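You operate a simulated robot arm through the tools that you are given. There is no shell and no other tool.

You run a simulated robot arm. Do the job below in one go: nothing can be reset, and whatever is moved stays where it is left.

TASK
Press home the teal housing's seal; store the housing in the teal box.
Fine: use the seal press, leave its slide out and shut the lid.

It is judged by the outcome, as a careful person would: the job done as asked, and still so three seconds after it is handed in. It fails if anything else is knocked over, pushed out of place, dropped, spilled or broken. Lids that push on must go on centred and level and be pressed home; caps that screw on are set level and turned clockwise until they are tight.

THE ROBOT
A 5-joint arm with a two-finger parallel gripper, fixed in place. Base frame: the origin is at the foot of the arm, x ahead of it, y to its left, z up. Lengths are in cm, angles in degrees, forces in N, time in s.
With the tool pointing down near the work surface it reaches from about 58 to 94 cm from the base axis. Its first joint turns from -149.0 to 149.0 degrees. Payload 1.57 kg.
The TCP is the grasp point between the finger pads, 3 cm short of the fingertips. In the tool frame z runs along the fingers and y along their closing line. Largest opening 11 cm; finger width 2.4, thickness 1.2; the body of the gripper, 4.8 by 11.2 cm, starts 7.8 cm behind the TCP.
Orientation is that of the tool frame in the base frame, as a unit quaternion [w, x, y, z]. With the fingers straight down and closing along the base's y, the tool's x points along the base's -x, its y along +y and its z along -z.

THE INTERFACE
- The arm moves only by the tool jog_arm. Its argument "commands" is one flat list of numbers, 7 for each row, row after row: the shift along the base's x, y, z in cm, then the turn, a rotation vector about the base's x, y, z in degrees, then the finger opening in cm, from 0 to 11. In form: [dx, dy, dz, ax, ay, az, grip, dx, dy, dz, ax, ay, az, grip, ...]. A call has 1 to 20 rows; each row is the pose to reach, as a shift and turn from the pose commanded when the call began. Each row takes 0.2 s and may step no farther than 5 cm and 8.6 degrees from the row before; otherwise, or with a gripper value out of range, the whole call is refused. A pose out of reach is approached as far as the arm can. The call stops where the force on the tool passes 50 N (or 10 N more than at its start, if that is more) or the arm is blocked; 0.2 s more then pass. Each finger travels about 15.3 cm/s and halts on what it meets, pressing with about 31 N; the grip force reading is that of the motor and also rises with nothing between the fingers. The clock runs only during rows and for 0.2 s after the last one: add rows that repeat a pose to give the fingers time. The reply holds the time, the measured pose of the TCP, the force on the tool along the base axes, the opening and the grip force, in the units named above and with some noise, with the torque about the TCP (base axes, N m) and any sound that the robot's microphone picked up.
- Cameras (640 x 400 px; columns grow to the right, rows downward): "scene" is fixed at [39.83, 50.59, 154.52]; the picture's right is [-0.73, -0.68, 0.00], its down [-0.54, 0.59, -0.60] and it looks along [0.41, -0.44, -0.80] (base axes); focal length 214 px, centre (320, 200). "wrist" rides on the gripper at [7, 1.6, -14.1] in the tool frame; the picture's right is [-0.23, 0.97, 0.00], its down [-0.86, -0.20, -0.48] and it looks along [-0.47, -0.11, 0.88] (tool axes); focal length 222 px, centre (320, 200).
- get_image(camera): a new picture of that camera. The clock stands still meanwhile.
- raise_lower(by): slides the trunk up (or, below 0, down) by that many cm; the arm rides with it, the base frame stays. It gives what a move gives, with no picture.
- measure_at(camera, pixels): there is no depth. For up to 12 entries [column, row, z] of the newest picture of that camera ("zoom" is the newest enlarged one), the place [x, y] in the base frame at which the ray of that pixel passes the height z, good to about 0.2 cm, but the place of the scene camera against the robot may be out by one fixed shift of up to 1.2 cm in any direction. The clock stands still meanwhile.
- zoom(camera, box): a new picture of the part [left, top, right, bottom] of that camera's present view, enlarged. The clock stands still meanwhile.
- hand_in(): hands the job in; it is judged then, once.

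Leave the gripper open and the arm clear of the work at the hand-in unless told otherwise.

The tools are called after "Request:" as name(argument=value, ...) on one line, values as JSON. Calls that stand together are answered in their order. jog_arm: Moves the arm, as the interface text tells. Its arguments: {"type":"object","properties":{"commands":{"type":"array"}},"required":["commands"]} The other tools are called the same way: raise_lower (by) slides the trunk up or down; get_image (camera) takes a picture; measure_at (camera, pixels) gives the place at which the rays of pixels pass given heights; zoom (camera, box) takes an enlarged picture of a part of a camera's view; hand_in () hands the job in.

At the start:

```text
time: 0.0
tool_pos: [61.57, -27.48, 121.92]
tool_rot: [0.0, 0.0, 1.0, 0.0]
force: [0.0, -0.4, 0.0]
wrist_torque: [-0.01, 0.02, 0.0]
finger_gap: 10.99
finger_force: 0.0
trunk travel left (down, up): [-95.3, 1.7]
```

scene: 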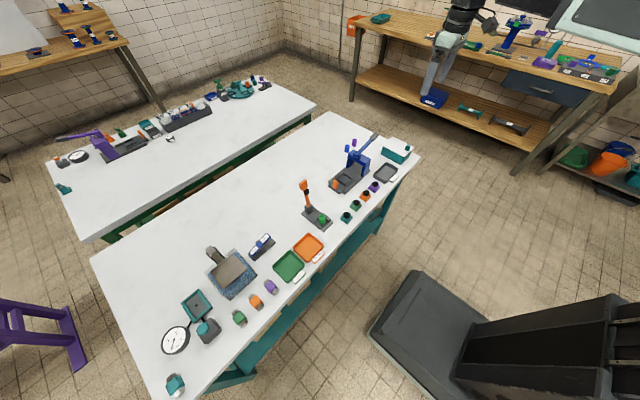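
wrist: 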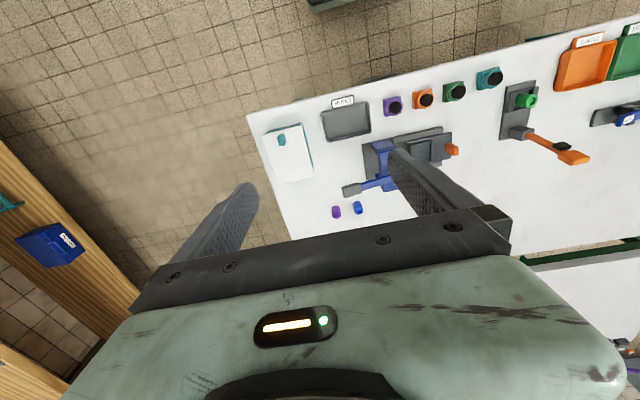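

The scene shows a white table with a blue press near (350,175), small housings near (347,216)–(374,187), an orange lever device near (315,210), and a teal-edged white box near (397,150). I'll zoom in on these to identify them.

Request:
zoom(camera="scene", box=[290, 120, 430, 240])

Request:
zoom(camera="scene", box=[140, 220, 340, 400])

Request:
zoom(camera="wrist", box=[240, 50, 480, 230])

Request:
zoom(camera="wrist", box=[440, 20, 640, 200])

```text
3.33 times, centred on (360, 180) of scene
```

zoom: 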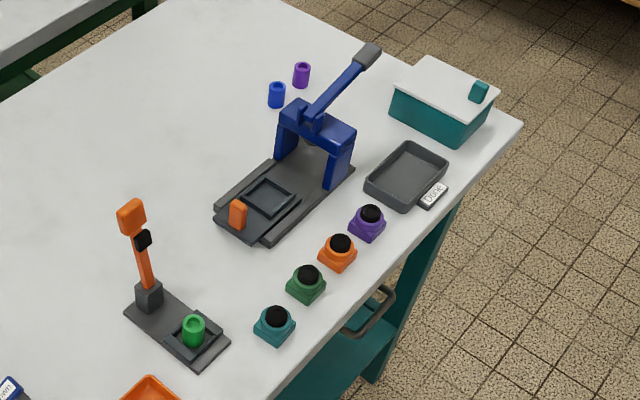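

```text
2.22 times, centred on (240, 310) of scene
```

zoom: 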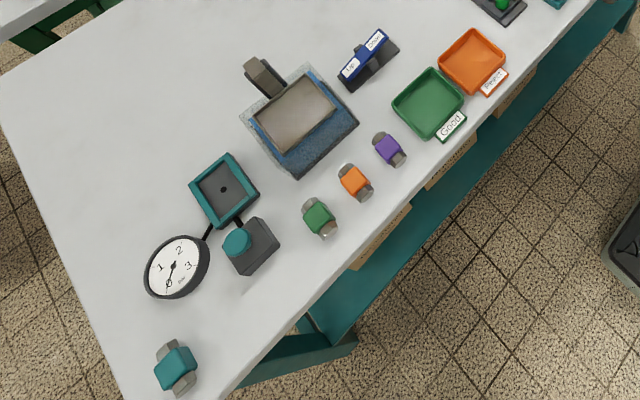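

```text
2.22 times, centred on (360, 140) of wrist
```

zoom: 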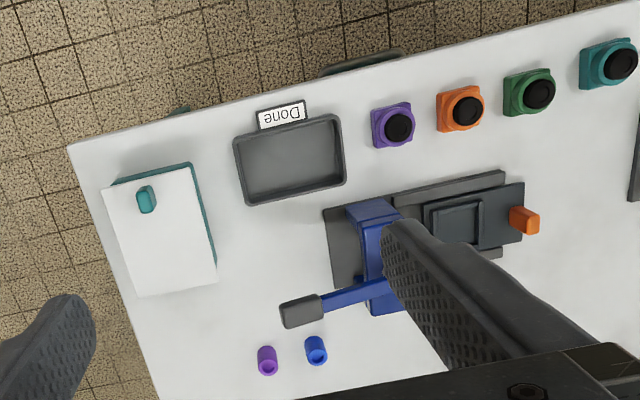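

```text
2.22 times, centred on (540, 110) of wrist
```

zoom: 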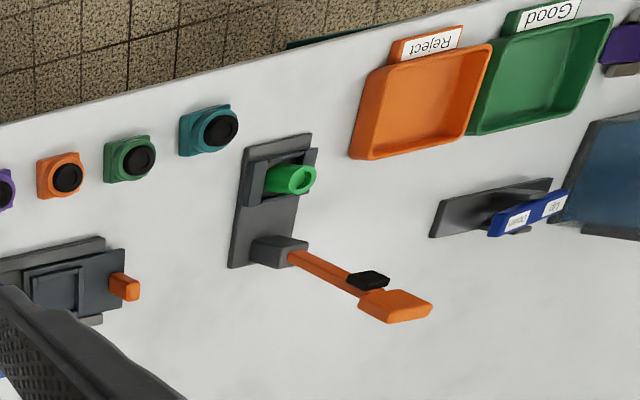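

The blue press with the orange-knobbed slide, the teal housing with its black seal (scene 346,217; wrist 490,78) and the teal box with the white lid are identified. Next I measure the same points from both cameras at several heights, to find the table height and the scene camera's shift.

Request:
measure_at(camera="scene", pixels=[[346.5, 219, 60], [346.5, 219, 75], [346.5, 219, 90], [346.5, 219, 100], [420.5, 156.5, 60], [420.5, 156.5, 75], [420.5, 156.5, 90], [420.5, 156.5, 100]])

Request:
measure_at(camera="wrist", pixels=[[490, 78, 60], [490, 78, 75], [490, 78, 90], [490, 78, 100], [247, 115, 60], [247, 115, 75], [247, 115, 90], [247, 115, 100]])

```text
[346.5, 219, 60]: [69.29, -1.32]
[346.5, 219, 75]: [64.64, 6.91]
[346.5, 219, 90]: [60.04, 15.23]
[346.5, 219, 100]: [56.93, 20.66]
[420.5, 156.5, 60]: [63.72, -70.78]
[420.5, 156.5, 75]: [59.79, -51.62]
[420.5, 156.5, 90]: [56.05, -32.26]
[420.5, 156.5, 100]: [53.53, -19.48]
```

```text
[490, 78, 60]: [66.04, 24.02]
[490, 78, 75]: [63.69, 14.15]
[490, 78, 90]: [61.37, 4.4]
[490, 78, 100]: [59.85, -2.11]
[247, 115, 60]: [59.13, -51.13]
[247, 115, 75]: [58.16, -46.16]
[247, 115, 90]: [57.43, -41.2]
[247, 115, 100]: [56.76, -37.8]
```

Both views agree on a table height of about 80. Next I move over the box and press area for a closer look, keeping high.

Request:
jog_arm(commands=[2, -3, -4, 0, 0, 0, 11, 4, -6, -8, 0, 0, 0, 11, 4, -9, -12, 0, 0, 0, 11, 4, -9, -12, 0, 0, 0, 11])

Request:
get_image(camera="wrist")

Request:
zoom(camera="scene", box=[360, 120, 440, 180])

Request:
zoom(camera="scene", box=[320, 125, 400, 200])

```text
refused: row 1 steps farther than a row can; nothing moved
```

```text
taken
```

wrist: 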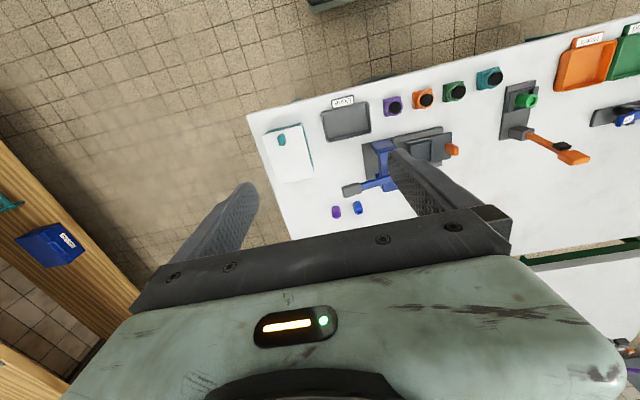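

```text
6.67 times, centred on (400, 150) of scene
```

zoom: 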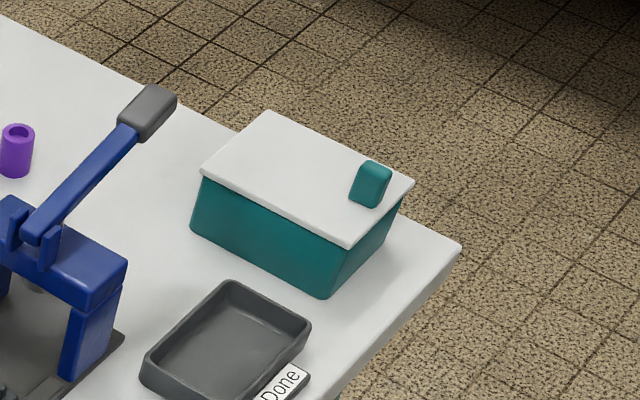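

```text
5.33 times, centred on (360, 162) of scene
```

zoom: 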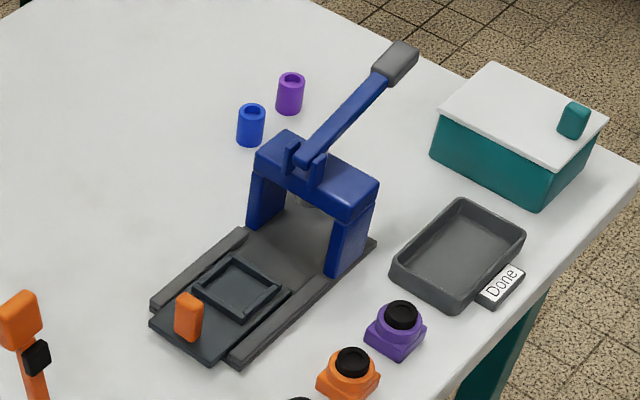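

My row was 5.39 cm, over the limit. I'll use smaller steps to approach above the press and box at about z 110.

Request:
jog_arm(commands=[1.5, -2, -4, 0, 0, 0, 11, 3, -4, -8, 0, 0, 0, 11, 4, -6, -12, 0, 0, 0, 11, 4, -8, -14, 0, 0, 0, 11, 4, -8, -14, 0, 0, 0, 11])

Request:
get_image(camera="wrist")

```text
time: 1.2
tool_pos: [65.47, -35.84, 121.9]
tool_rot: [0.0, 0.0, 1.0, 0.0]
force: [0.1, -0.2, -0.7]
wrist_torque: [0.0, 0.04, -0.01]
finger_gap: 11.01
finger_force: 0.1
out of reach, approached as far as the arm can: row 1, 2, 3, 4, 5
trunk travel left (down, up): [-95.3, 1.7]
```

```text
taken
```

wrist: 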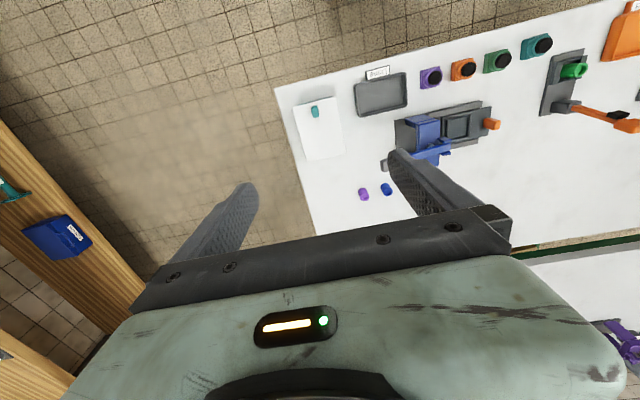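

The arm can't get lower with the trunk this high, so I'll lower the trunk by 14 cm. Nothing is beneath the arm here: it is at z 122 with the table at 80.

Request:
raise_lower(by=-14)

Request:
get_image(camera="wrist")

Request:
get_image(camera="scene")

```text
time: 2.9
tool_pos: [65.53, -35.82, 107.92]
tool_rot: [0.0, 0.001, 1.0, 0.001]
force: [1.0, -0.6, -0.2]
wrist_torque: [0.03, -0.06, -0.02]
finger_gap: 10.99
finger_force: 0.0
trunk travel left (down, up): [-81.3, 15.7]
```

```text
taken
```

wrist: 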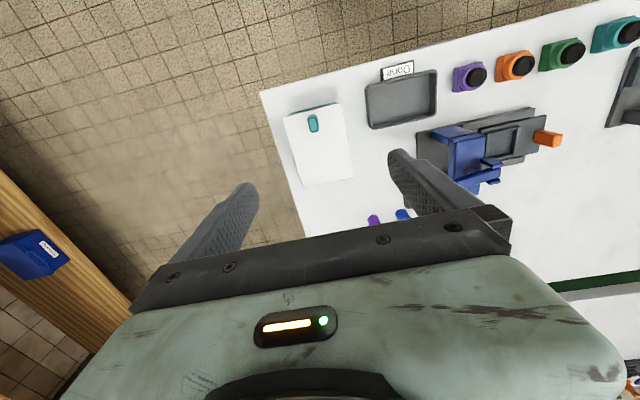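

```text
taken
```

scene: 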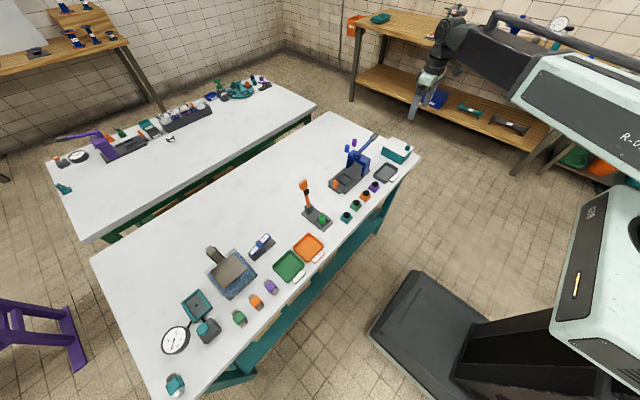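

Trunk lowering works. Now I measure table points with the wrist camera: the box lid corners, the press and the housings. First I zoom in on them.

Request:
zoom(camera="wrist", box=[400, 0, 640, 190])

Request:
zoom(camera="wrist", box=[250, 60, 450, 200])

Request:
measure_at(camera="wrist", pixels=[[261, 92, 80], [261, 92, 85], [303, 240, 80]])

Request:
jog_arm(commands=[0, 0, 4, 0, 0, 0, 11, 0, 0, 8, 0, 0, 0, 11, 0, 0, 8, 0, 0, 0, 11])

```text
2.11 times, centred on (520, 95) of wrist
```

zoom: 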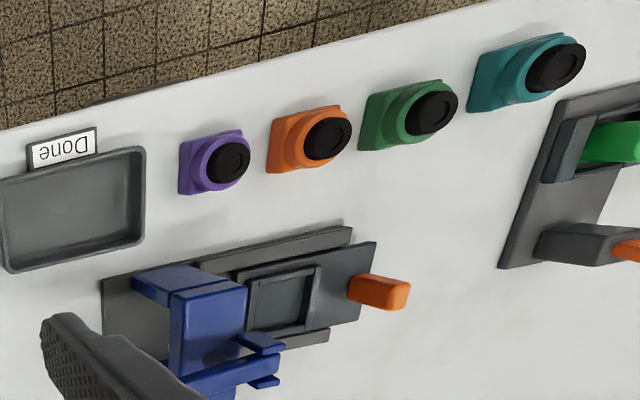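

```text
2.86 times, centred on (350, 130) of wrist
```

zoom: 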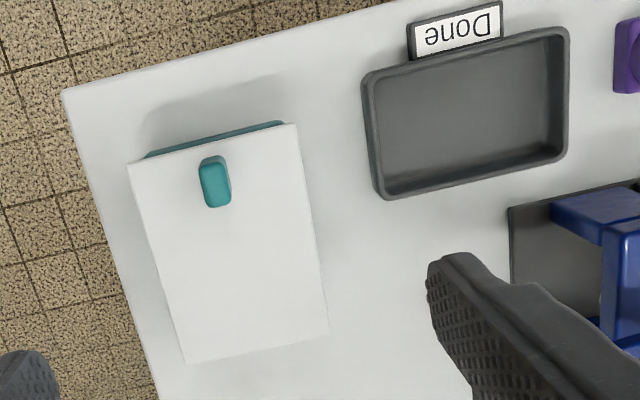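

```text
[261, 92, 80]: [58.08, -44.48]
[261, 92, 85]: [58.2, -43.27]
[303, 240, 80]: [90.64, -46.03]
```

```text
time: 3.7
tool_pos: [65.61, -35.84, 107.95]
tool_rot: [-0.001, 0.0, 1.0, 0.0]
force: [0.0, 0.3, 0.6]
wrist_torque: [0.0, 0.01, 0.01]
finger_gap: 10.99
finger_force: 0.0
out of reach, approached as far as the arm can: row 1, 2, 3
trunk travel left (down, up): [-81.3, 15.7]
```

Z didn't respond, possibly because the stored command lags behind the real pose. I'll test larger upward shifts.

Request:
jog_arm(commands=[0, 0, 4, 0, 0, 0, 11, 0, 0, 8, 0, 0, 0, 11, 0, 0, 12, 0, 0, 0, 11, 0, 0, 12, 0, 0, 0, 11])

```text
time: 4.7
tool_pos: [65.45, -35.7, 107.89]
tool_rot: [0.0, 0.001, 1.0, 0.0]
force: [0.5, 0.2, 0.0]
wrist_torque: [-0.01, -0.02, 0.01]
finger_gap: 11.03
finger_force: 0.1
out of reach, approached as far as the arm can: row 1, 2, 3, 4
trunk travel left (down, up): [-81.3, 15.7]
```

Z moves only through the trunk. I'll send a zero move to see whether the stored command is in reach.

Request:
jog_arm(commands=[0, 0, 0, 0, 0, 0, 11])

Request:
jog_arm(commands=[3, 0, 0, 0, 0, 0, 11, 3, 0, 0, 0, 0, 0, 11])

```text
time: 5.1
tool_pos: [65.5, -35.89, 107.97]
tool_rot: [0.0, 0.0, 1.0, 0.0]
force: [-1.0, -0.9, 0.4]
wrist_torque: [0.01, 0.0, 0.0]
finger_gap: 11.0
finger_force: 0.0
trunk travel left (down, up): [-81.3, 15.7]
```

```text
time: 5.7
tool_pos: [68.68, -35.85, 107.91]
tool_rot: [-0.001, -0.001, 1.0, 0.0]
force: [0.3, -0.2, -0.3]
wrist_torque: [0.0, 0.0, 0.03]
finger_gap: 11.0
finger_force: 0.0
trunk travel left (down, up): [-81.3, 15.7]
```

Zero and horizontal moves work and the command resets to the true pose. Next I test whether small vertical jogs or tilts work.

Request:
jog_arm(commands=[0, 0, 1, 0, 0, 0, 11, 0, 0, 1, 0, 0, 0, 11])

Request:
jog_arm(commands=[0, 0, 0, 3.7, 7.08, 0, 11, 0, 0, 0, 3.7, 7.08, 0, 11])

```text
time: 6.3
tool_pos: [68.57, -35.87, 107.89]
tool_rot: [0.0, 0.001, 1.0, 0.0]
force: [0.2, 0.5, 0.2]
wrist_torque: [0.02, -0.03, 0.0]
finger_gap: 10.98
finger_force: 0.0
out of reach, approached as far as the arm can: row 1, 2
trunk travel left (down, up): [-81.3, 15.7]
```

```text
time: 6.9
tool_pos: [68.59, -35.71, 108.2]
tool_rot: [-0.062, 0.0, 0.998, 0.032]
force: [0.4, -0.3, 0.2]
wrist_torque: [0.02, 0.01, 0.0]
finger_gap: 10.99
finger_force: 0.1
trunk travel left (down, up): [-81.3, 15.7]
```

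Tilting works and raises the tool slightly (0.3 cm at 8°). Returning upright, then checking the box closely.

Request:
jog_arm(commands=[0, 0, 0, -3.7, -7.08, 0, 11, 0, 0, 0, -3.7, -7.08, 0, 11])

Request:
zoom(camera="wrist", box=[250, 60, 370, 140])

Request:
get_image(camera="wrist")

```text
time: 7.5
tool_pos: [68.46, -35.94, 107.98]
tool_rot: [-0.001, 0.0, 1.0, 0.0]
force: [-0.7, 0.1, -0.7]
wrist_torque: [-0.01, -0.01, -0.01]
finger_gap: 11.0
finger_force: 0.0
trunk travel left (down, up): [-81.3, 15.7]
```

```text
5.00 times, centred on (310, 100) of wrist
```

zoom: 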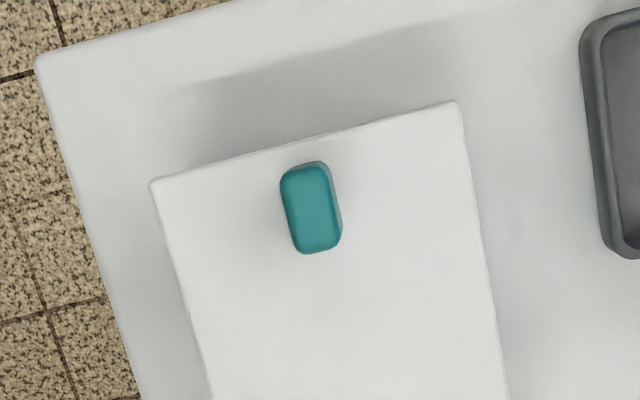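

```text
taken
```

wrist: 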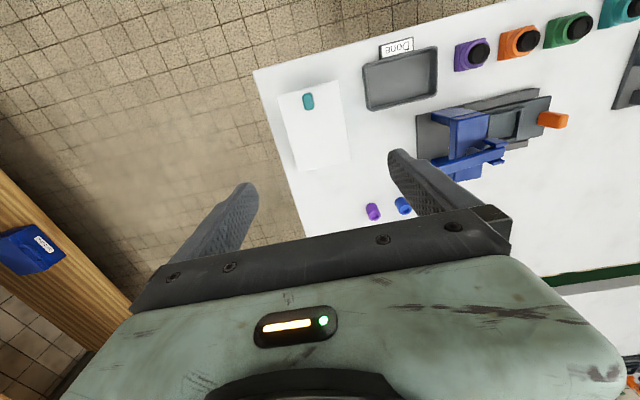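

The box lid's knob sits near the robot-side edge. The press handle triangulates to about (75.5, -24.6, 95.5), so z 108 is clear of everything. Now I fly over to the teal housing.

Request:
jog_arm(commands=[0, 4.6, 0, 0, 0, 0, 11, -1, 9.2, 0, 0, 0, 0, 11, -1, 13.8, 0, 0, 0, 0, 11, -1, 18.4, 0, 0, 0, 0, 11, -1, 23, 0, 0, 0, 0, 11, -1, 27.6, 0, 0, 0, 0, 11, -1, 32.2, 0, 0, 0, 0, 11, -1, 36.8, 0, 0, 0, 0, 11, -1, 41.4, 0, 0, 0, 0, 11, -1, 46, 0, 0, 0, 0, 11, -1, 46, 0, 0, 0, 0, 11])

Request:
get_image(camera="wrist")

```text
time: 9.9
tool_pos: [67.56, 10.01, 108.07]
tool_rot: [0.0, 0.0, 1.0, 0.0]
force: [-1.5, 0.3, 0.6]
wrist_torque: [-0.03, 0.02, 0.0]
finger_gap: 11.01
finger_force: 0.1
out of reach, approached as far as the arm can: row 5, 6, 7
trunk travel left (down, up): [-81.3, 15.7]
```

```text
taken
```

wrist: 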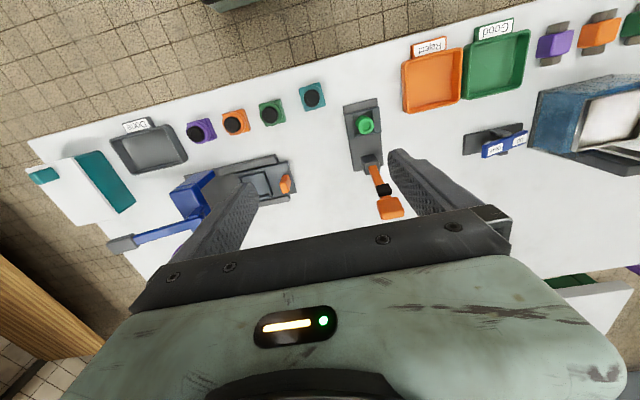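

The teal housing is at (312,96). Zooming in on it, the press and the other lever device.

Request:
zoom(camera="wrist", box=[280, 70, 360, 120])

Request:
measure_at(camera="zoom", pixels=[[320, 200, 80], [320, 200, 82], [320, 200, 84]])

Request:
zoom(camera="wrist", box=[110, 100, 310, 260])

Request:
zoom(camera="wrist", box=[330, 80, 430, 230])

```text
8.00 times, centred on (320, 95) of wrist
```

zoom: 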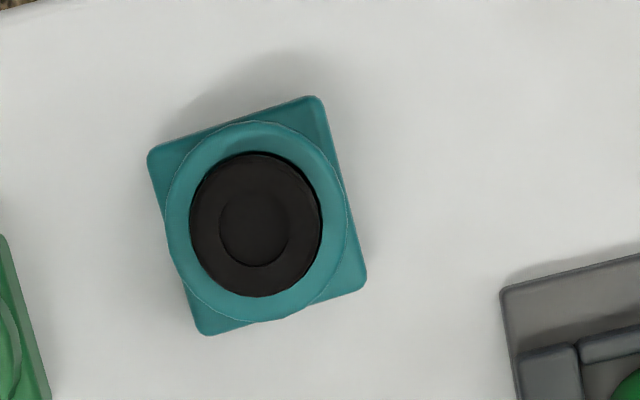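

```text
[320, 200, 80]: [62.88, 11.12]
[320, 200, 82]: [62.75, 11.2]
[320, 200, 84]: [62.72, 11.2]
```

```text
2.50 times, centred on (210, 180) of wrist
```

zoom: 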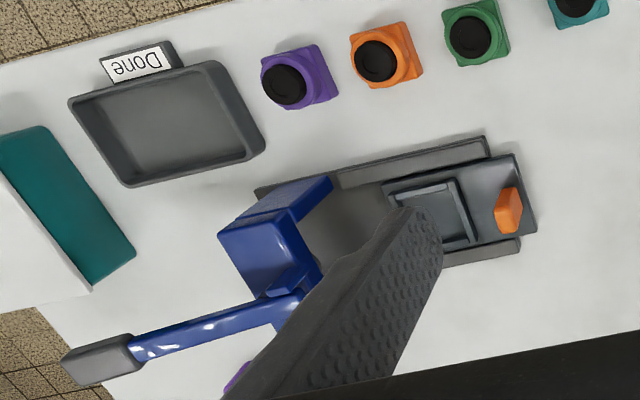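

```text
2.67 times, centred on (380, 155) of wrist
```

zoom: 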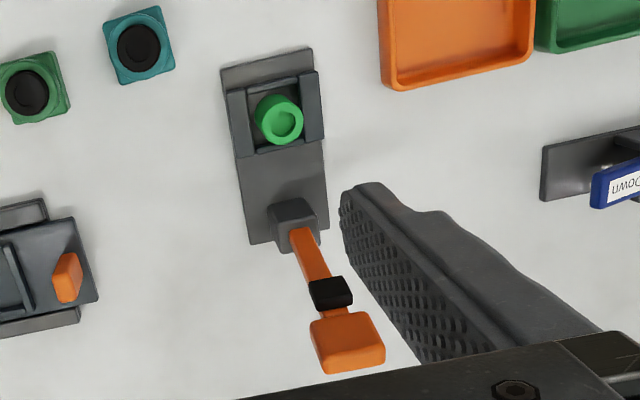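

The housing and seal are clear. I'll re-zoom and measure its corners, then the press pocket and knob.

Request:
zoom(camera="wrist", box=[280, 70, 360, 120])

Request:
measure_at(camera="zoom", pixels=[[316, 96, 82], [147, 155, 82], [203, 336, 82], [367, 287, 82], [256, 223, 83], [256, 223, 86], [222, 336, 80]])

Request:
zoom(camera="wrist", box=[230, 140, 310, 220])

```text
8.00 times, centred on (320, 95) of wrist
```

zoom: 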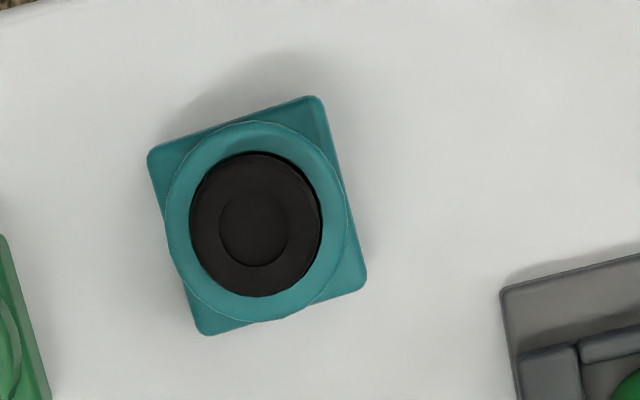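

```text
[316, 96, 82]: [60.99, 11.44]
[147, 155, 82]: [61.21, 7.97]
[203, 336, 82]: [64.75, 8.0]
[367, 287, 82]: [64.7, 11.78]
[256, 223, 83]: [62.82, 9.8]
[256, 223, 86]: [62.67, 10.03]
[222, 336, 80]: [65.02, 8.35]
```

```text
5.00 times, centred on (270, 180) of wrist
```

zoom: 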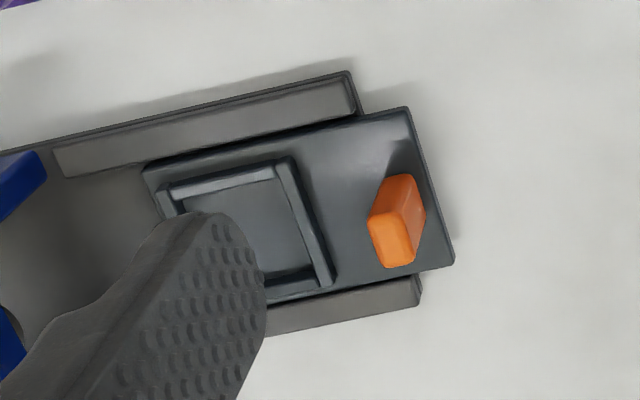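

The housing is about 3.7 cm square, centred near (62.9, 9.85), roughly square to the base. Next I look at it and the press from the side, in the scene view, to get heights.

Request:
zoom(camera="scene", box=[332, 200, 362, 226])

Request:
zoom(camera="scene", box=[325, 150, 375, 195])

Request:
zoom(camera="scene", box=[340, 130, 390, 170])

Request:
zoom(camera="scene", box=[375, 130, 425, 170])

```text
15.38 times, centred on (347, 213) of scene
```

zoom: 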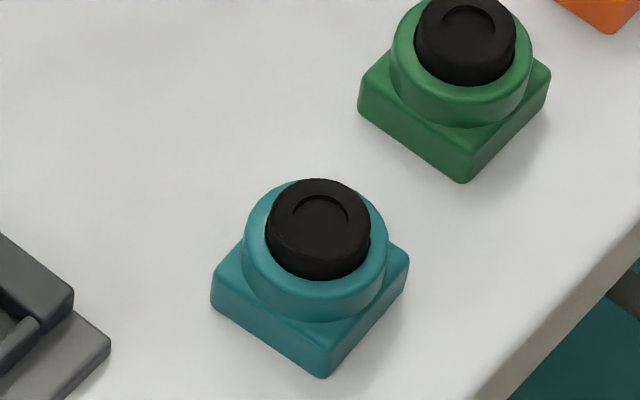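

```text
8.89 times, centred on (350, 172) of scene
```

zoom: 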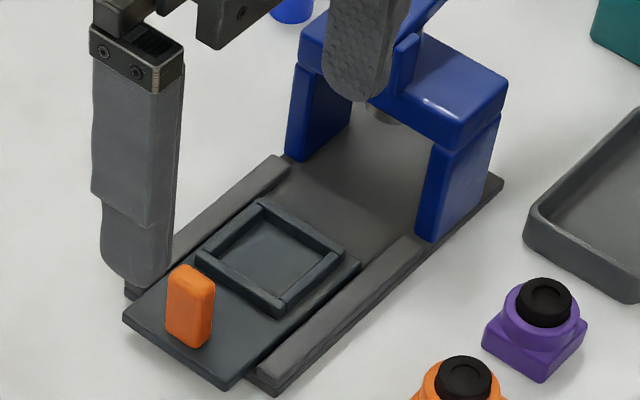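

```text
10.00 times, centred on (365, 150) of scene
```

zoom: 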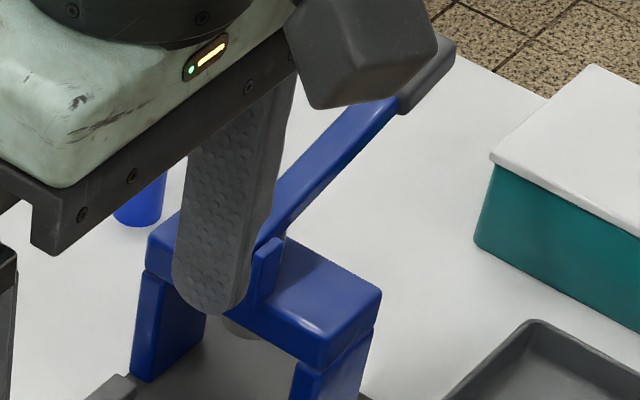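

```text
10.00 times, centred on (400, 150) of scene
```

zoom: 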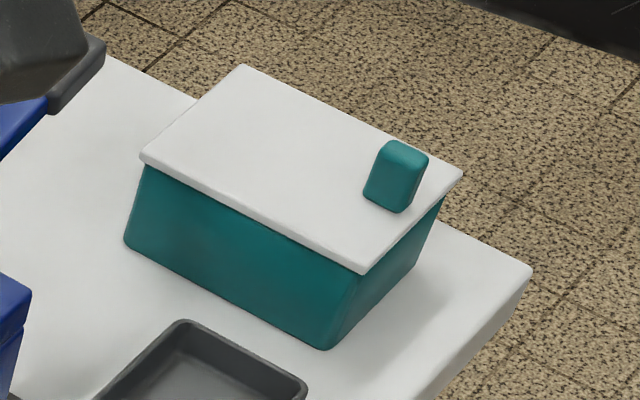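

The housing has a flange (~1.4 cm), a boss ring (~1.5 cm) and a protruding black seal. I zoom in more on the slide pocket to judge its wall height.

Request:
zoom(camera="scene", box=[336, 168, 372, 192])

Request:
zoom(camera="scene", box=[306, 198, 336, 226])

```text
16.00 times, centred on (354, 180) of scene
```

zoom: 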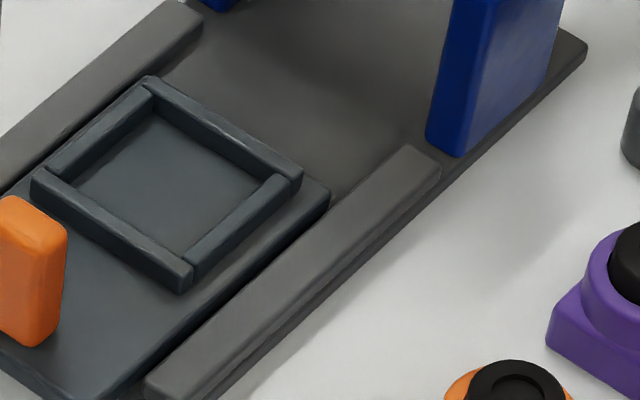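

```text
14.29 times, centred on (321, 212) of scene
```

zoom: 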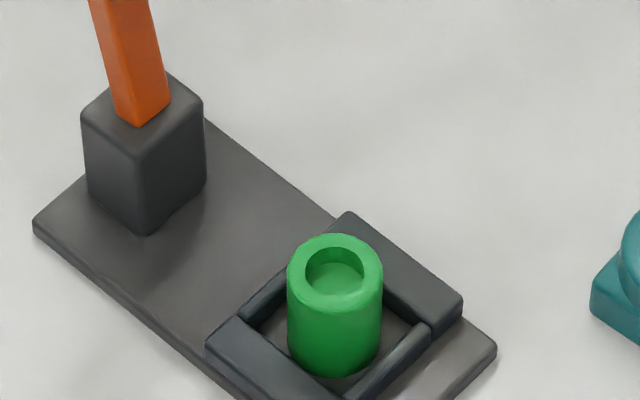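

Next I estimate the pocket's position roughly in the wrist view, then hover over it.

Request:
measure_at(camera="wrist", pixels=[[255, 186, 82], [285, 183, 84], [365, 125, 84], [389, 207, 90]])

```text
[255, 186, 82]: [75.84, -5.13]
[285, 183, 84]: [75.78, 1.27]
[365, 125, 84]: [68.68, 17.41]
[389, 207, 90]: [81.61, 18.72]
```

The pocket is near (75.8, -5). Hovering over it at z 108.

Request:
jog_arm(commands=[2, -4, 0, 0, 0, 0, 11, 4, -8, 0, 0, 0, 0, 11, 6, -12, 0, 0, 0, 0, 11, 8, -15, 0, 0, 0, 0, 11, 8, -15, 0, 0, 0, 0, 11])

Request:
get_image(camera="wrist")

Request:
zoom(camera="wrist", box=[260, 80, 400, 170])

Request:
measure_at(camera="zoom", pixels=[[320, 200, 82]])

```text
time: 11.1
tool_pos: [75.63, -5.13, 107.85]
tool_rot: [0.0, 0.0, 1.0, 0.0]
force: [-0.9, 0.0, 0.2]
wrist_torque: [0.02, 0.03, 0.01]
finger_gap: 10.99
finger_force: 0.1
trunk travel left (down, up): [-81.3, 15.7]
```

```text
taken
```

wrist: 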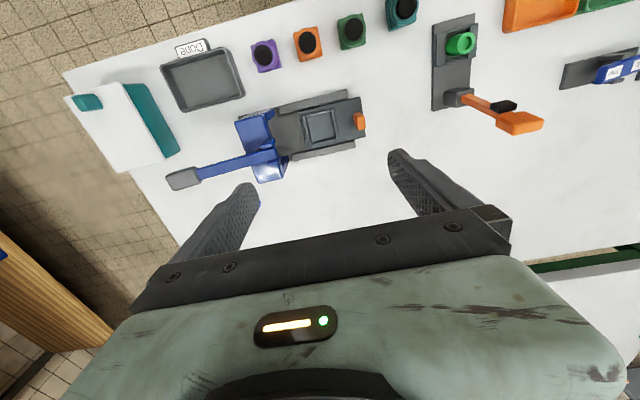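

```text
4.44 times, centred on (330, 125) of wrist
```

zoom: 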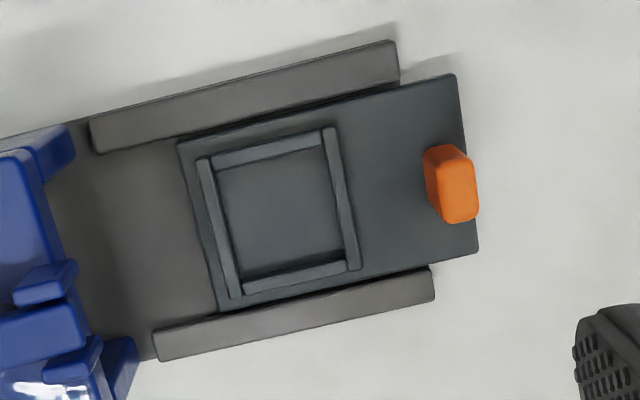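

```text
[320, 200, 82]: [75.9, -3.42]
```

A clear overhead view of the slide. I measure the pocket walls, slide edges, rails and knob.

Request:
measure_at(camera="zoom", pixels=[[198, 160, 83], [333, 128, 83], [360, 268, 83], [232, 298, 83], [215, 170, 82], [322, 147, 82], [345, 260, 82], [240, 283, 82], [180, 143, 82], [456, 75, 82], [478, 250, 82], [218, 310, 82]])

Request:
measure_at(camera="zoom", pixels=[[440, 150, 84.5], [466, 150, 84.5], [479, 210, 84.5], [447, 221, 84.5], [90, 118, 82], [393, 42, 82], [158, 361, 82], [435, 300, 82]])

```text
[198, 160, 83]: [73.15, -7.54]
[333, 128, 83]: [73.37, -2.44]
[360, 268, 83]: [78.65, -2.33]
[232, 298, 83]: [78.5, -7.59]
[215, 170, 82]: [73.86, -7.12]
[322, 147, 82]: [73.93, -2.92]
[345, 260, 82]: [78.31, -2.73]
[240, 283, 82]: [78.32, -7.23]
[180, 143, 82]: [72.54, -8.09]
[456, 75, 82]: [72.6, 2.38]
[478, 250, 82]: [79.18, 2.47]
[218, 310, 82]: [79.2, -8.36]
```

```text
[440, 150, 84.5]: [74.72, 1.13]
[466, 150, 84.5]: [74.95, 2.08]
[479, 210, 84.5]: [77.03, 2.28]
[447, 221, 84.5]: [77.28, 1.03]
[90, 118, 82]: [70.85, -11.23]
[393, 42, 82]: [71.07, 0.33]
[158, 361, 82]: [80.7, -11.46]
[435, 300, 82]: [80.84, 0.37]
```

The press is square to the base within about 1°. The pocket centre is near (76.1, -5.0) with a 4.3 cm opening, and the knob is near (76, 1.6). Now I look at the frame and lever.

Request:
zoom(camera="wrist", box=[160, 95, 300, 195])

Request:
get_image(camera="scene")

Request:
zoom(camera="scene", box=[330, 125, 390, 175])

```text
4.00 times, centred on (230, 145) of wrist
```

zoom: 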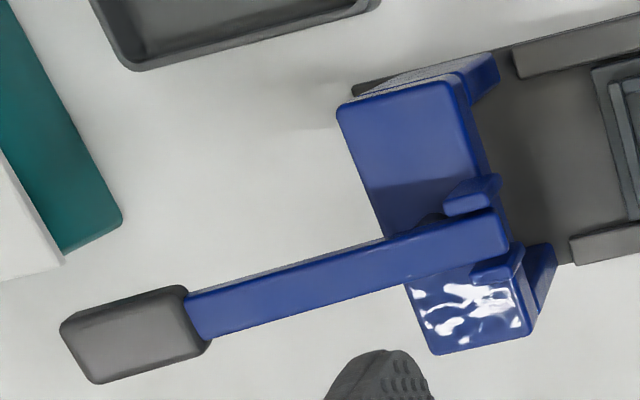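

```text
taken
```

scene: 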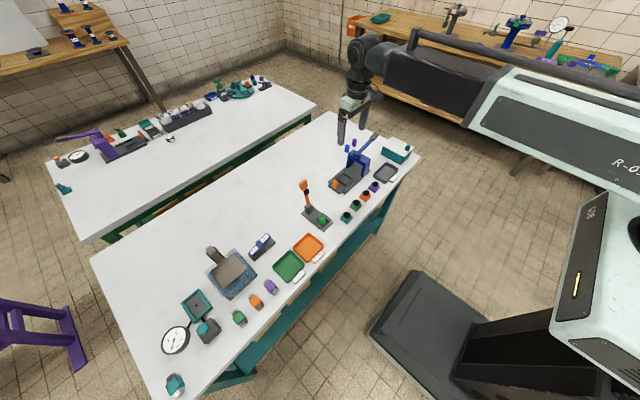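

```text
8.00 times, centred on (360, 150) of scene
```

zoom: 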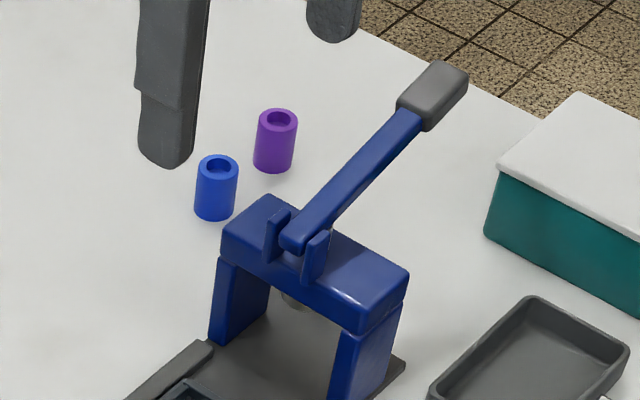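

I triangulate the frame-top corner (wrist zoom (453,80), scene zoom (362,305)) and the handle end (wrist zoom (70,322)/(95,383), scene zoom (440,62)–(468,75)) at several heights.

Request:
measure_at(camera="zoom", pixels=[[360, 308, 88], [360, 308, 91], [360, 308, 94], [405, 270, 91], [222, 232, 91], [430, 95, 92], [430, 95, 95], [430, 95, 98], [398, 100, 95], [468, 78, 95]])

Request:
zoom(camera="wrist", box=[160, 95, 300, 195])

Request:
measure_at(camera="zoom", pixels=[[453, 80, 88], [453, 80, 91], [453, 80, 94], [340, 108, 91], [528, 330, 91], [437, 353, 91], [135, 335, 92], [135, 335, 95], [135, 335, 98], [65, 325, 95], [185, 290, 95], [500, 220, 93]])

```text
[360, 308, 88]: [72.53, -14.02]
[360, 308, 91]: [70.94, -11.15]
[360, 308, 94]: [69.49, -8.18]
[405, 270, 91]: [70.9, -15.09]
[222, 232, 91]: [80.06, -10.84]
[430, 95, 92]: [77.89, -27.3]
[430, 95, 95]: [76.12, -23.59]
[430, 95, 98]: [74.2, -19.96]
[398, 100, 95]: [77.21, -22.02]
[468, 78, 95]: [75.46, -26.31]
```

```text
4.00 times, centred on (230, 145) of wrist
```

zoom: 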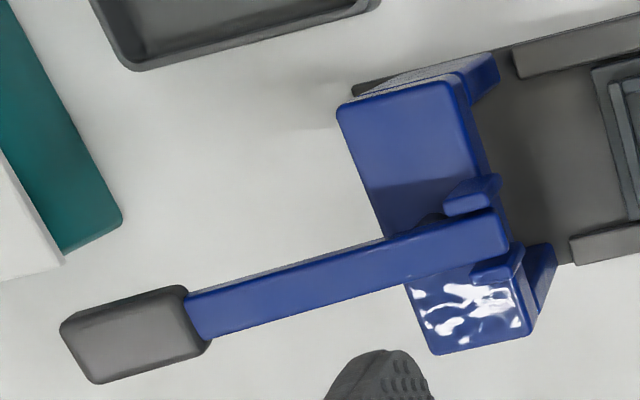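

```text
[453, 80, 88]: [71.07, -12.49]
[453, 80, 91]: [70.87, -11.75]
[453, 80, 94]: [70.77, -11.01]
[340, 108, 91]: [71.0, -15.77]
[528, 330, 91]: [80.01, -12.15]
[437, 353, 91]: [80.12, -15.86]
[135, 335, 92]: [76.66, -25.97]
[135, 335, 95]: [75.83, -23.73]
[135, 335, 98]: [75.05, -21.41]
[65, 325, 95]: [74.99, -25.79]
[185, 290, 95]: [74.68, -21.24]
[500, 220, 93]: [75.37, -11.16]
```

The frame top is at about z 91 (x 71–80, y -15.8 to -11.9). The handle centre is about (75.8, -23.7, 95) and the pivot about (75.4, -11.2). Next I pin the table height using the table corner, seen here at (63,73) and earlier from a different place.

Request:
zoom(camera="wrist", box=[40, 50, 120, 100])

Request:
measure_at(camera="wrist", pixels=[[64, 73.5, 79], [64, 73.5, 80], [64, 73.5, 81]])

```text
8.00 times, centred on (80, 75) of wrist
```

zoom: 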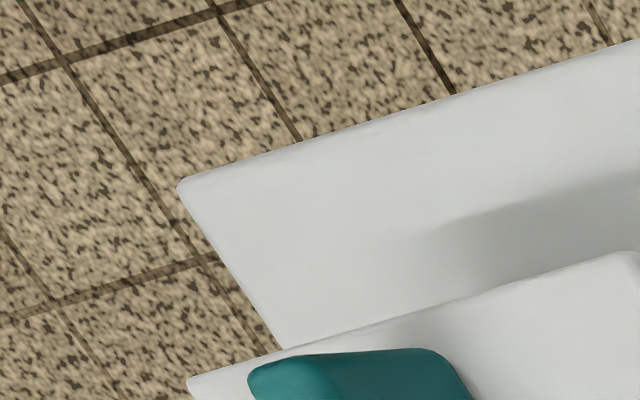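

```text
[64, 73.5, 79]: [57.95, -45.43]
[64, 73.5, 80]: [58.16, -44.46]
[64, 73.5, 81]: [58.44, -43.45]
```

The table height is about 80.2. Now I move above the teal housing (62.85, 9.85), set the opening to 5.5 and lower partway.

Request:
jog_arm(commands=[-3, 3.5, 0, 0, 0, 0, 11, -6, 7, 0, 0, 0, 0, 9, -9, 10.5, 0, 0, 0, 0, 7, -12, 14, 0, 0, 0, 0, 5.5, -12.78, 14.98, 0, 0, 0, 0, 5.5, -12.78, 14.98, 0, 0, 0, 0, 5.5])

Request:
raise_lower(by=-14)

Request:
get_image(camera="wrist")

```text
time: 12.5
tool_pos: [62.69, 10.06, 107.96]
tool_rot: [0.0, 0.0, 1.0, 0.0]
force: [-0.6, -0.5, -0.4]
wrist_torque: [0.02, 0.01, 0.02]
finger_gap: 5.48
finger_force: 0.0
trunk travel left (down, up): [-81.3, 15.7]
```

```text
time: 14.1
tool_pos: [62.66, 10.01, 93.97]
tool_rot: [0.001, 0.0, 1.0, -0.001]
force: [0.0, -0.2, -0.6]
wrist_torque: [0.0, 0.04, 0.0]
finger_gap: 5.52
finger_force: 0.1
trunk travel left (down, up): [-67.3, 29.7]
```

```text
taken
```

wrist: 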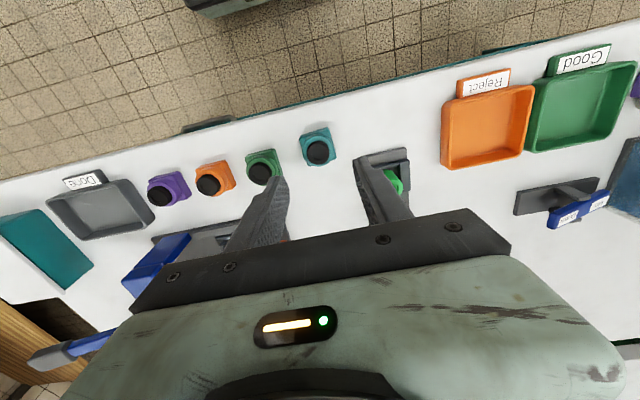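

Lowered to z 94 and centred. I re-measure the housing from here.

Request:
zoom(camera="wrist", box=[280, 115, 360, 175])

Request:
measure_at(camera="zoom", pixels=[[320, 200, 82]])

```text
6.67 times, centred on (320, 145) of wrist
```

zoom: 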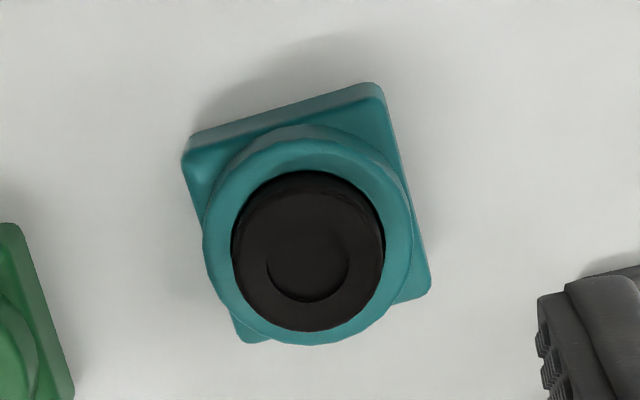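

```text
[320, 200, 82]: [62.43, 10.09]
```

Request:
measure_at(camera="zoom", pixels=[[383, 92, 81.6], [185, 155, 81.6], [430, 285, 81.6], [240, 335, 81.6], [308, 250, 84], [205, 250, 83], [412, 235, 83], [190, 150, 80.2], [380, 85, 80.2]])

```text
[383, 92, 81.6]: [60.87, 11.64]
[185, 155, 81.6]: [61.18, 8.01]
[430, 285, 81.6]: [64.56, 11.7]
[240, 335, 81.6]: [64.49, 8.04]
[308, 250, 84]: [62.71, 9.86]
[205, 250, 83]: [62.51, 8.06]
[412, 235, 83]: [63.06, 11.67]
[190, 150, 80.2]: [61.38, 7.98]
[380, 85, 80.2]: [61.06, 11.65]
```

The housing centre is (62.75, 9.86), nearly square. I go down to TCP 84 and close gently on the flange, to square and centre it.

Request:
jog_arm(commands=[0.08, -0.17, 0, 0, 0, 0, 5.5, 0.08, -0.17, 0, 0, 0, 0, 5.5])

Request:
raise_lower(by=-8)

Request:
raise_lower(by=-2)

Request:
get_image(camera="wrist")

Request:
zoom(camera="scene", box=[330, 195, 366, 225])

```text
time: 14.7
tool_pos: [62.85, 9.85, 93.88]
tool_rot: [0.0, -0.001, 1.0, 0.0]
force: [-0.2, 0.0, -0.3]
wrist_torque: [0.0, 0.0, -0.01]
finger_gap: 5.52
finger_force: 0.1
trunk travel left (down, up): [-67.3, 29.7]
```

```text
time: 15.9
tool_pos: [62.83, 9.86, 85.88]
tool_rot: [0.0, 0.0, 1.0, 0.0]
force: [0.7, 0.5, 0.1]
wrist_torque: [-0.02, 0.01, -0.04]
finger_gap: 5.5
finger_force: 0.0
trunk travel left (down, up): [-59.3, 37.7]
```

```text
time: 16.6
tool_pos: [62.76, 9.86, 83.95]
tool_rot: [0.0, 0.0, 1.0, -0.001]
force: [-0.6, 0.1, 1.1]
wrist_torque: [-0.05, -0.03, 0.05]
finger_gap: 5.51
finger_force: 0.1
trunk travel left (down, up): [-57.3, 39.7]
```

```text
taken
```

wrist: 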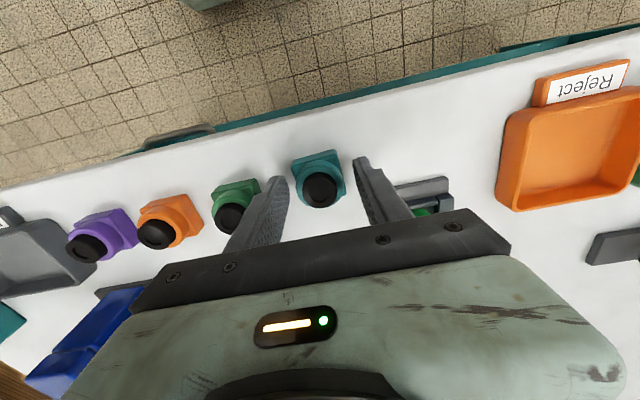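

```text
13.33 times, centred on (348, 210) of scene
```

zoom: 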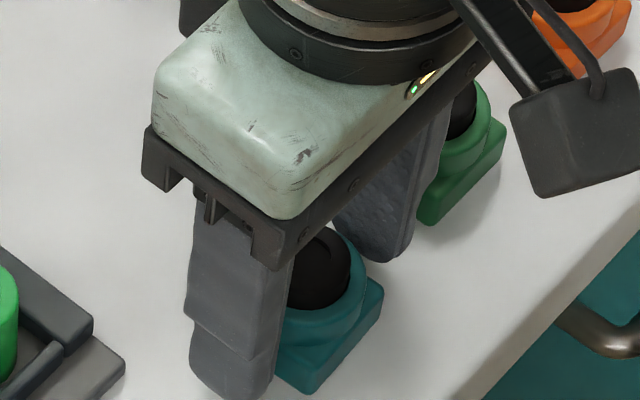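

The fingers straddle the housing at flange height. Closing gently to centre it, then opening slightly.

Request:
jog_arm(commands=[0, 0, 0, 0, 0, 0, 4.6, 0, 0, 0, 0, 0, 0, 4.1, 0, 0, 0, 0, 0, 0, 3.8, 0, 0, 0, 0, 0, 0, 3.4, 0, 0, 0, 0, 0, 0, 3.4, 0, 0, 0, 0, 0, 0, 3.4])

Request:
zoom(camera="wrist", box=[270, 130, 370, 220])

```text
time: 18.0
tool_pos: [62.82, 9.91, 83.91]
tool_rot: [0.0, 0.0, 1.0, 0.0]
force: [2.0, -0.3, 0.6]
wrist_torque: [0.02, -0.01, -0.02]
finger_gap: 3.73
finger_force: 31.0
trunk travel left (down, up): [-57.3, 39.7]
```

```text
4.44 times, centred on (320, 175) of wrist
```

zoom: 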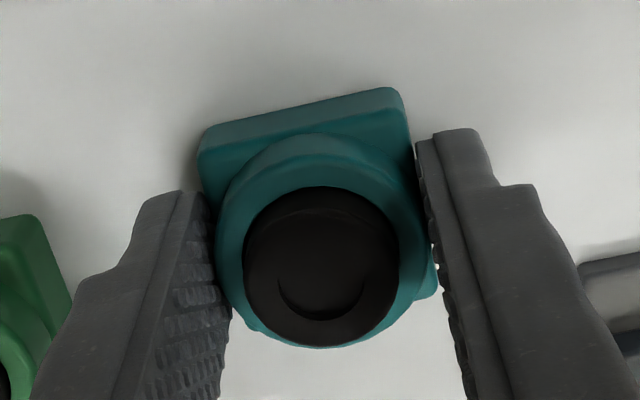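

The flange measures 3.73 cm. Opening, rising 0.8 cm, then gripping on the round boss so the fingertips will clear the pocket walls.

Request:
jog_arm(commands=[0, 0, 0, 0, 0, 0, 4.6, 0, 0, 0, 0, 0, 0, 4.6])

Request:
raise_lower(by=0.8)

Request:
jog_arm(commands=[0, 0, 0, 0, 0, 0, 4.0, 0, 0, 0, 0, 0, 0, 3.6, 0, 0, 0, 0, 0, 0, 3.2, 0, 0, 0, 0, 0, 0, 3.2, 0, 0, 0, 0, 0, 0, 3.2])

Request:
zoom(camera="wrist", box=[270, 130, 370, 220])

Request:
zoom(camera="scene", box=[330, 200, 360, 225])

```text
time: 18.6
tool_pos: [62.87, 9.9, 83.92]
tool_rot: [0.0, 0.0, 1.0, 0.001]
force: [-0.3, 0.1, -0.6]
wrist_torque: [-0.01, 0.01, 0.01]
finger_gap: 4.58
finger_force: 0.2
trunk travel left (down, up): [-57.3, 39.7]
```

```text
time: 19.1
tool_pos: [62.86, 9.88, 84.78]
tool_rot: [0.0, 0.0, 1.0, 0.0]
force: [-0.1, -0.4, 0.0]
wrist_torque: [-0.01, 0.04, 0.01]
finger_gap: 4.61
finger_force: 0.1
trunk travel left (down, up): [-58.1, 38.9]
```

```text
time: 20.4
tool_pos: [62.77, 9.9, 84.7]
tool_rot: [0.0, 0.0, 1.0, 0.0]
force: [0.3, 0.0, 0.5]
wrist_torque: [0.02, 0.01, -0.07]
finger_gap: 3.75
finger_force: 30.7
trunk travel left (down, up): [-58.1, 38.9]
```

```text
4.44 times, centred on (320, 175) of wrist
```

zoom: 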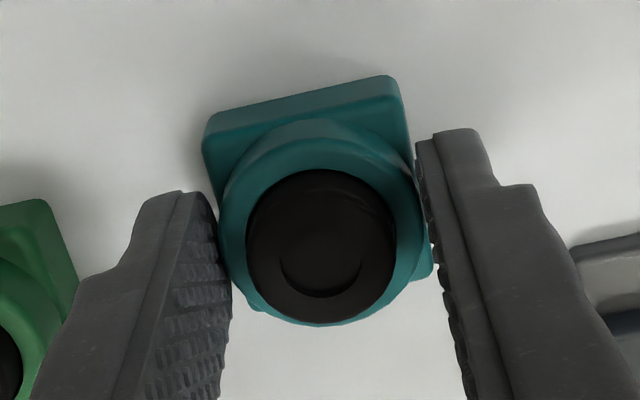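

```text
16.00 times, centred on (345, 212) of scene
```

zoom: 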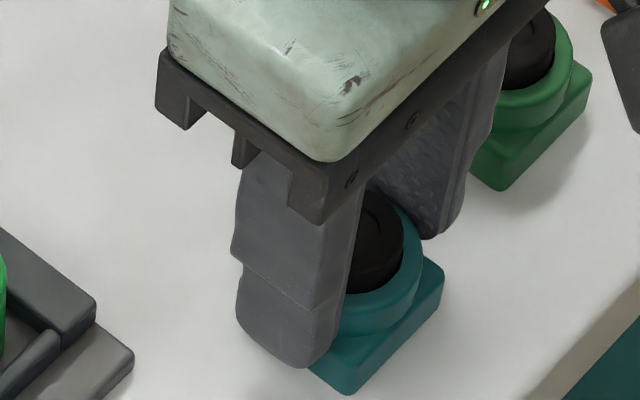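

The grip is on at 3.75 cm. Lifting 8 cm and checking that the housing comes with it.

Request:
raise_lower(by=2)

Request:
raise_lower(by=7)

Request:
zoom(camera="scene", box=[330, 180, 370, 220])

Request:
get_image(camera="wrist")

```text
time: 21.0
tool_pos: [62.87, 9.78, 86.71]
tool_rot: [0.0, 0.0, 1.0, 0.0]
force: [-0.9, -0.1, 0.8]
wrist_torque: [0.02, -0.02, -0.01]
finger_gap: 3.25
finger_force: 0.0
trunk travel left (down, up): [-60.1, 36.9]
```

```text
time: 22.1
tool_pos: [62.84, 9.88, 93.77]
tool_rot: [0.0, 0.0, 1.0, 0.0]
force: [0.0, 0.4, 0.4]
wrist_torque: [-0.01, 0.01, -0.01]
finger_gap: 3.21
finger_force: 0.1
trunk travel left (down, up): [-67.1, 29.9]
```

```text
10.00 times, centred on (350, 200) of scene
```

zoom: 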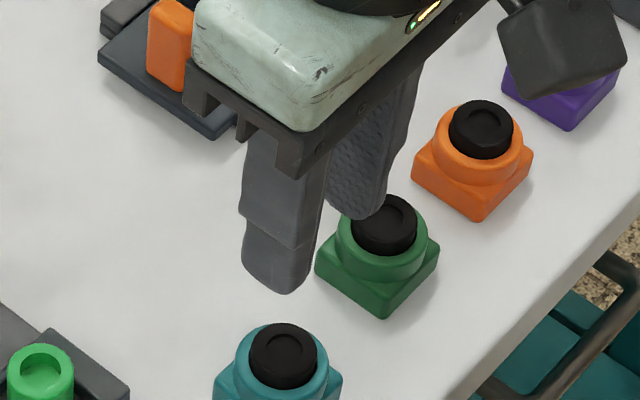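

```text
taken
```

wrist: 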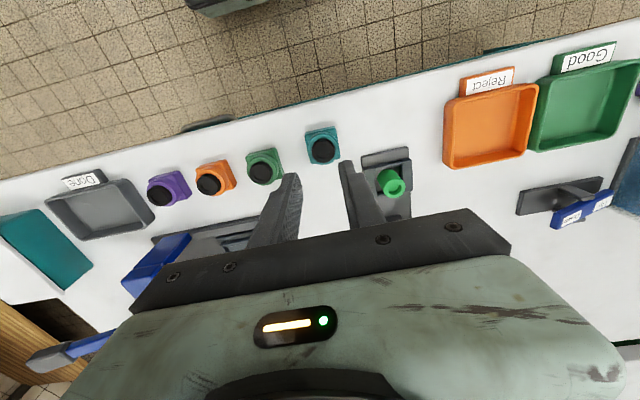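

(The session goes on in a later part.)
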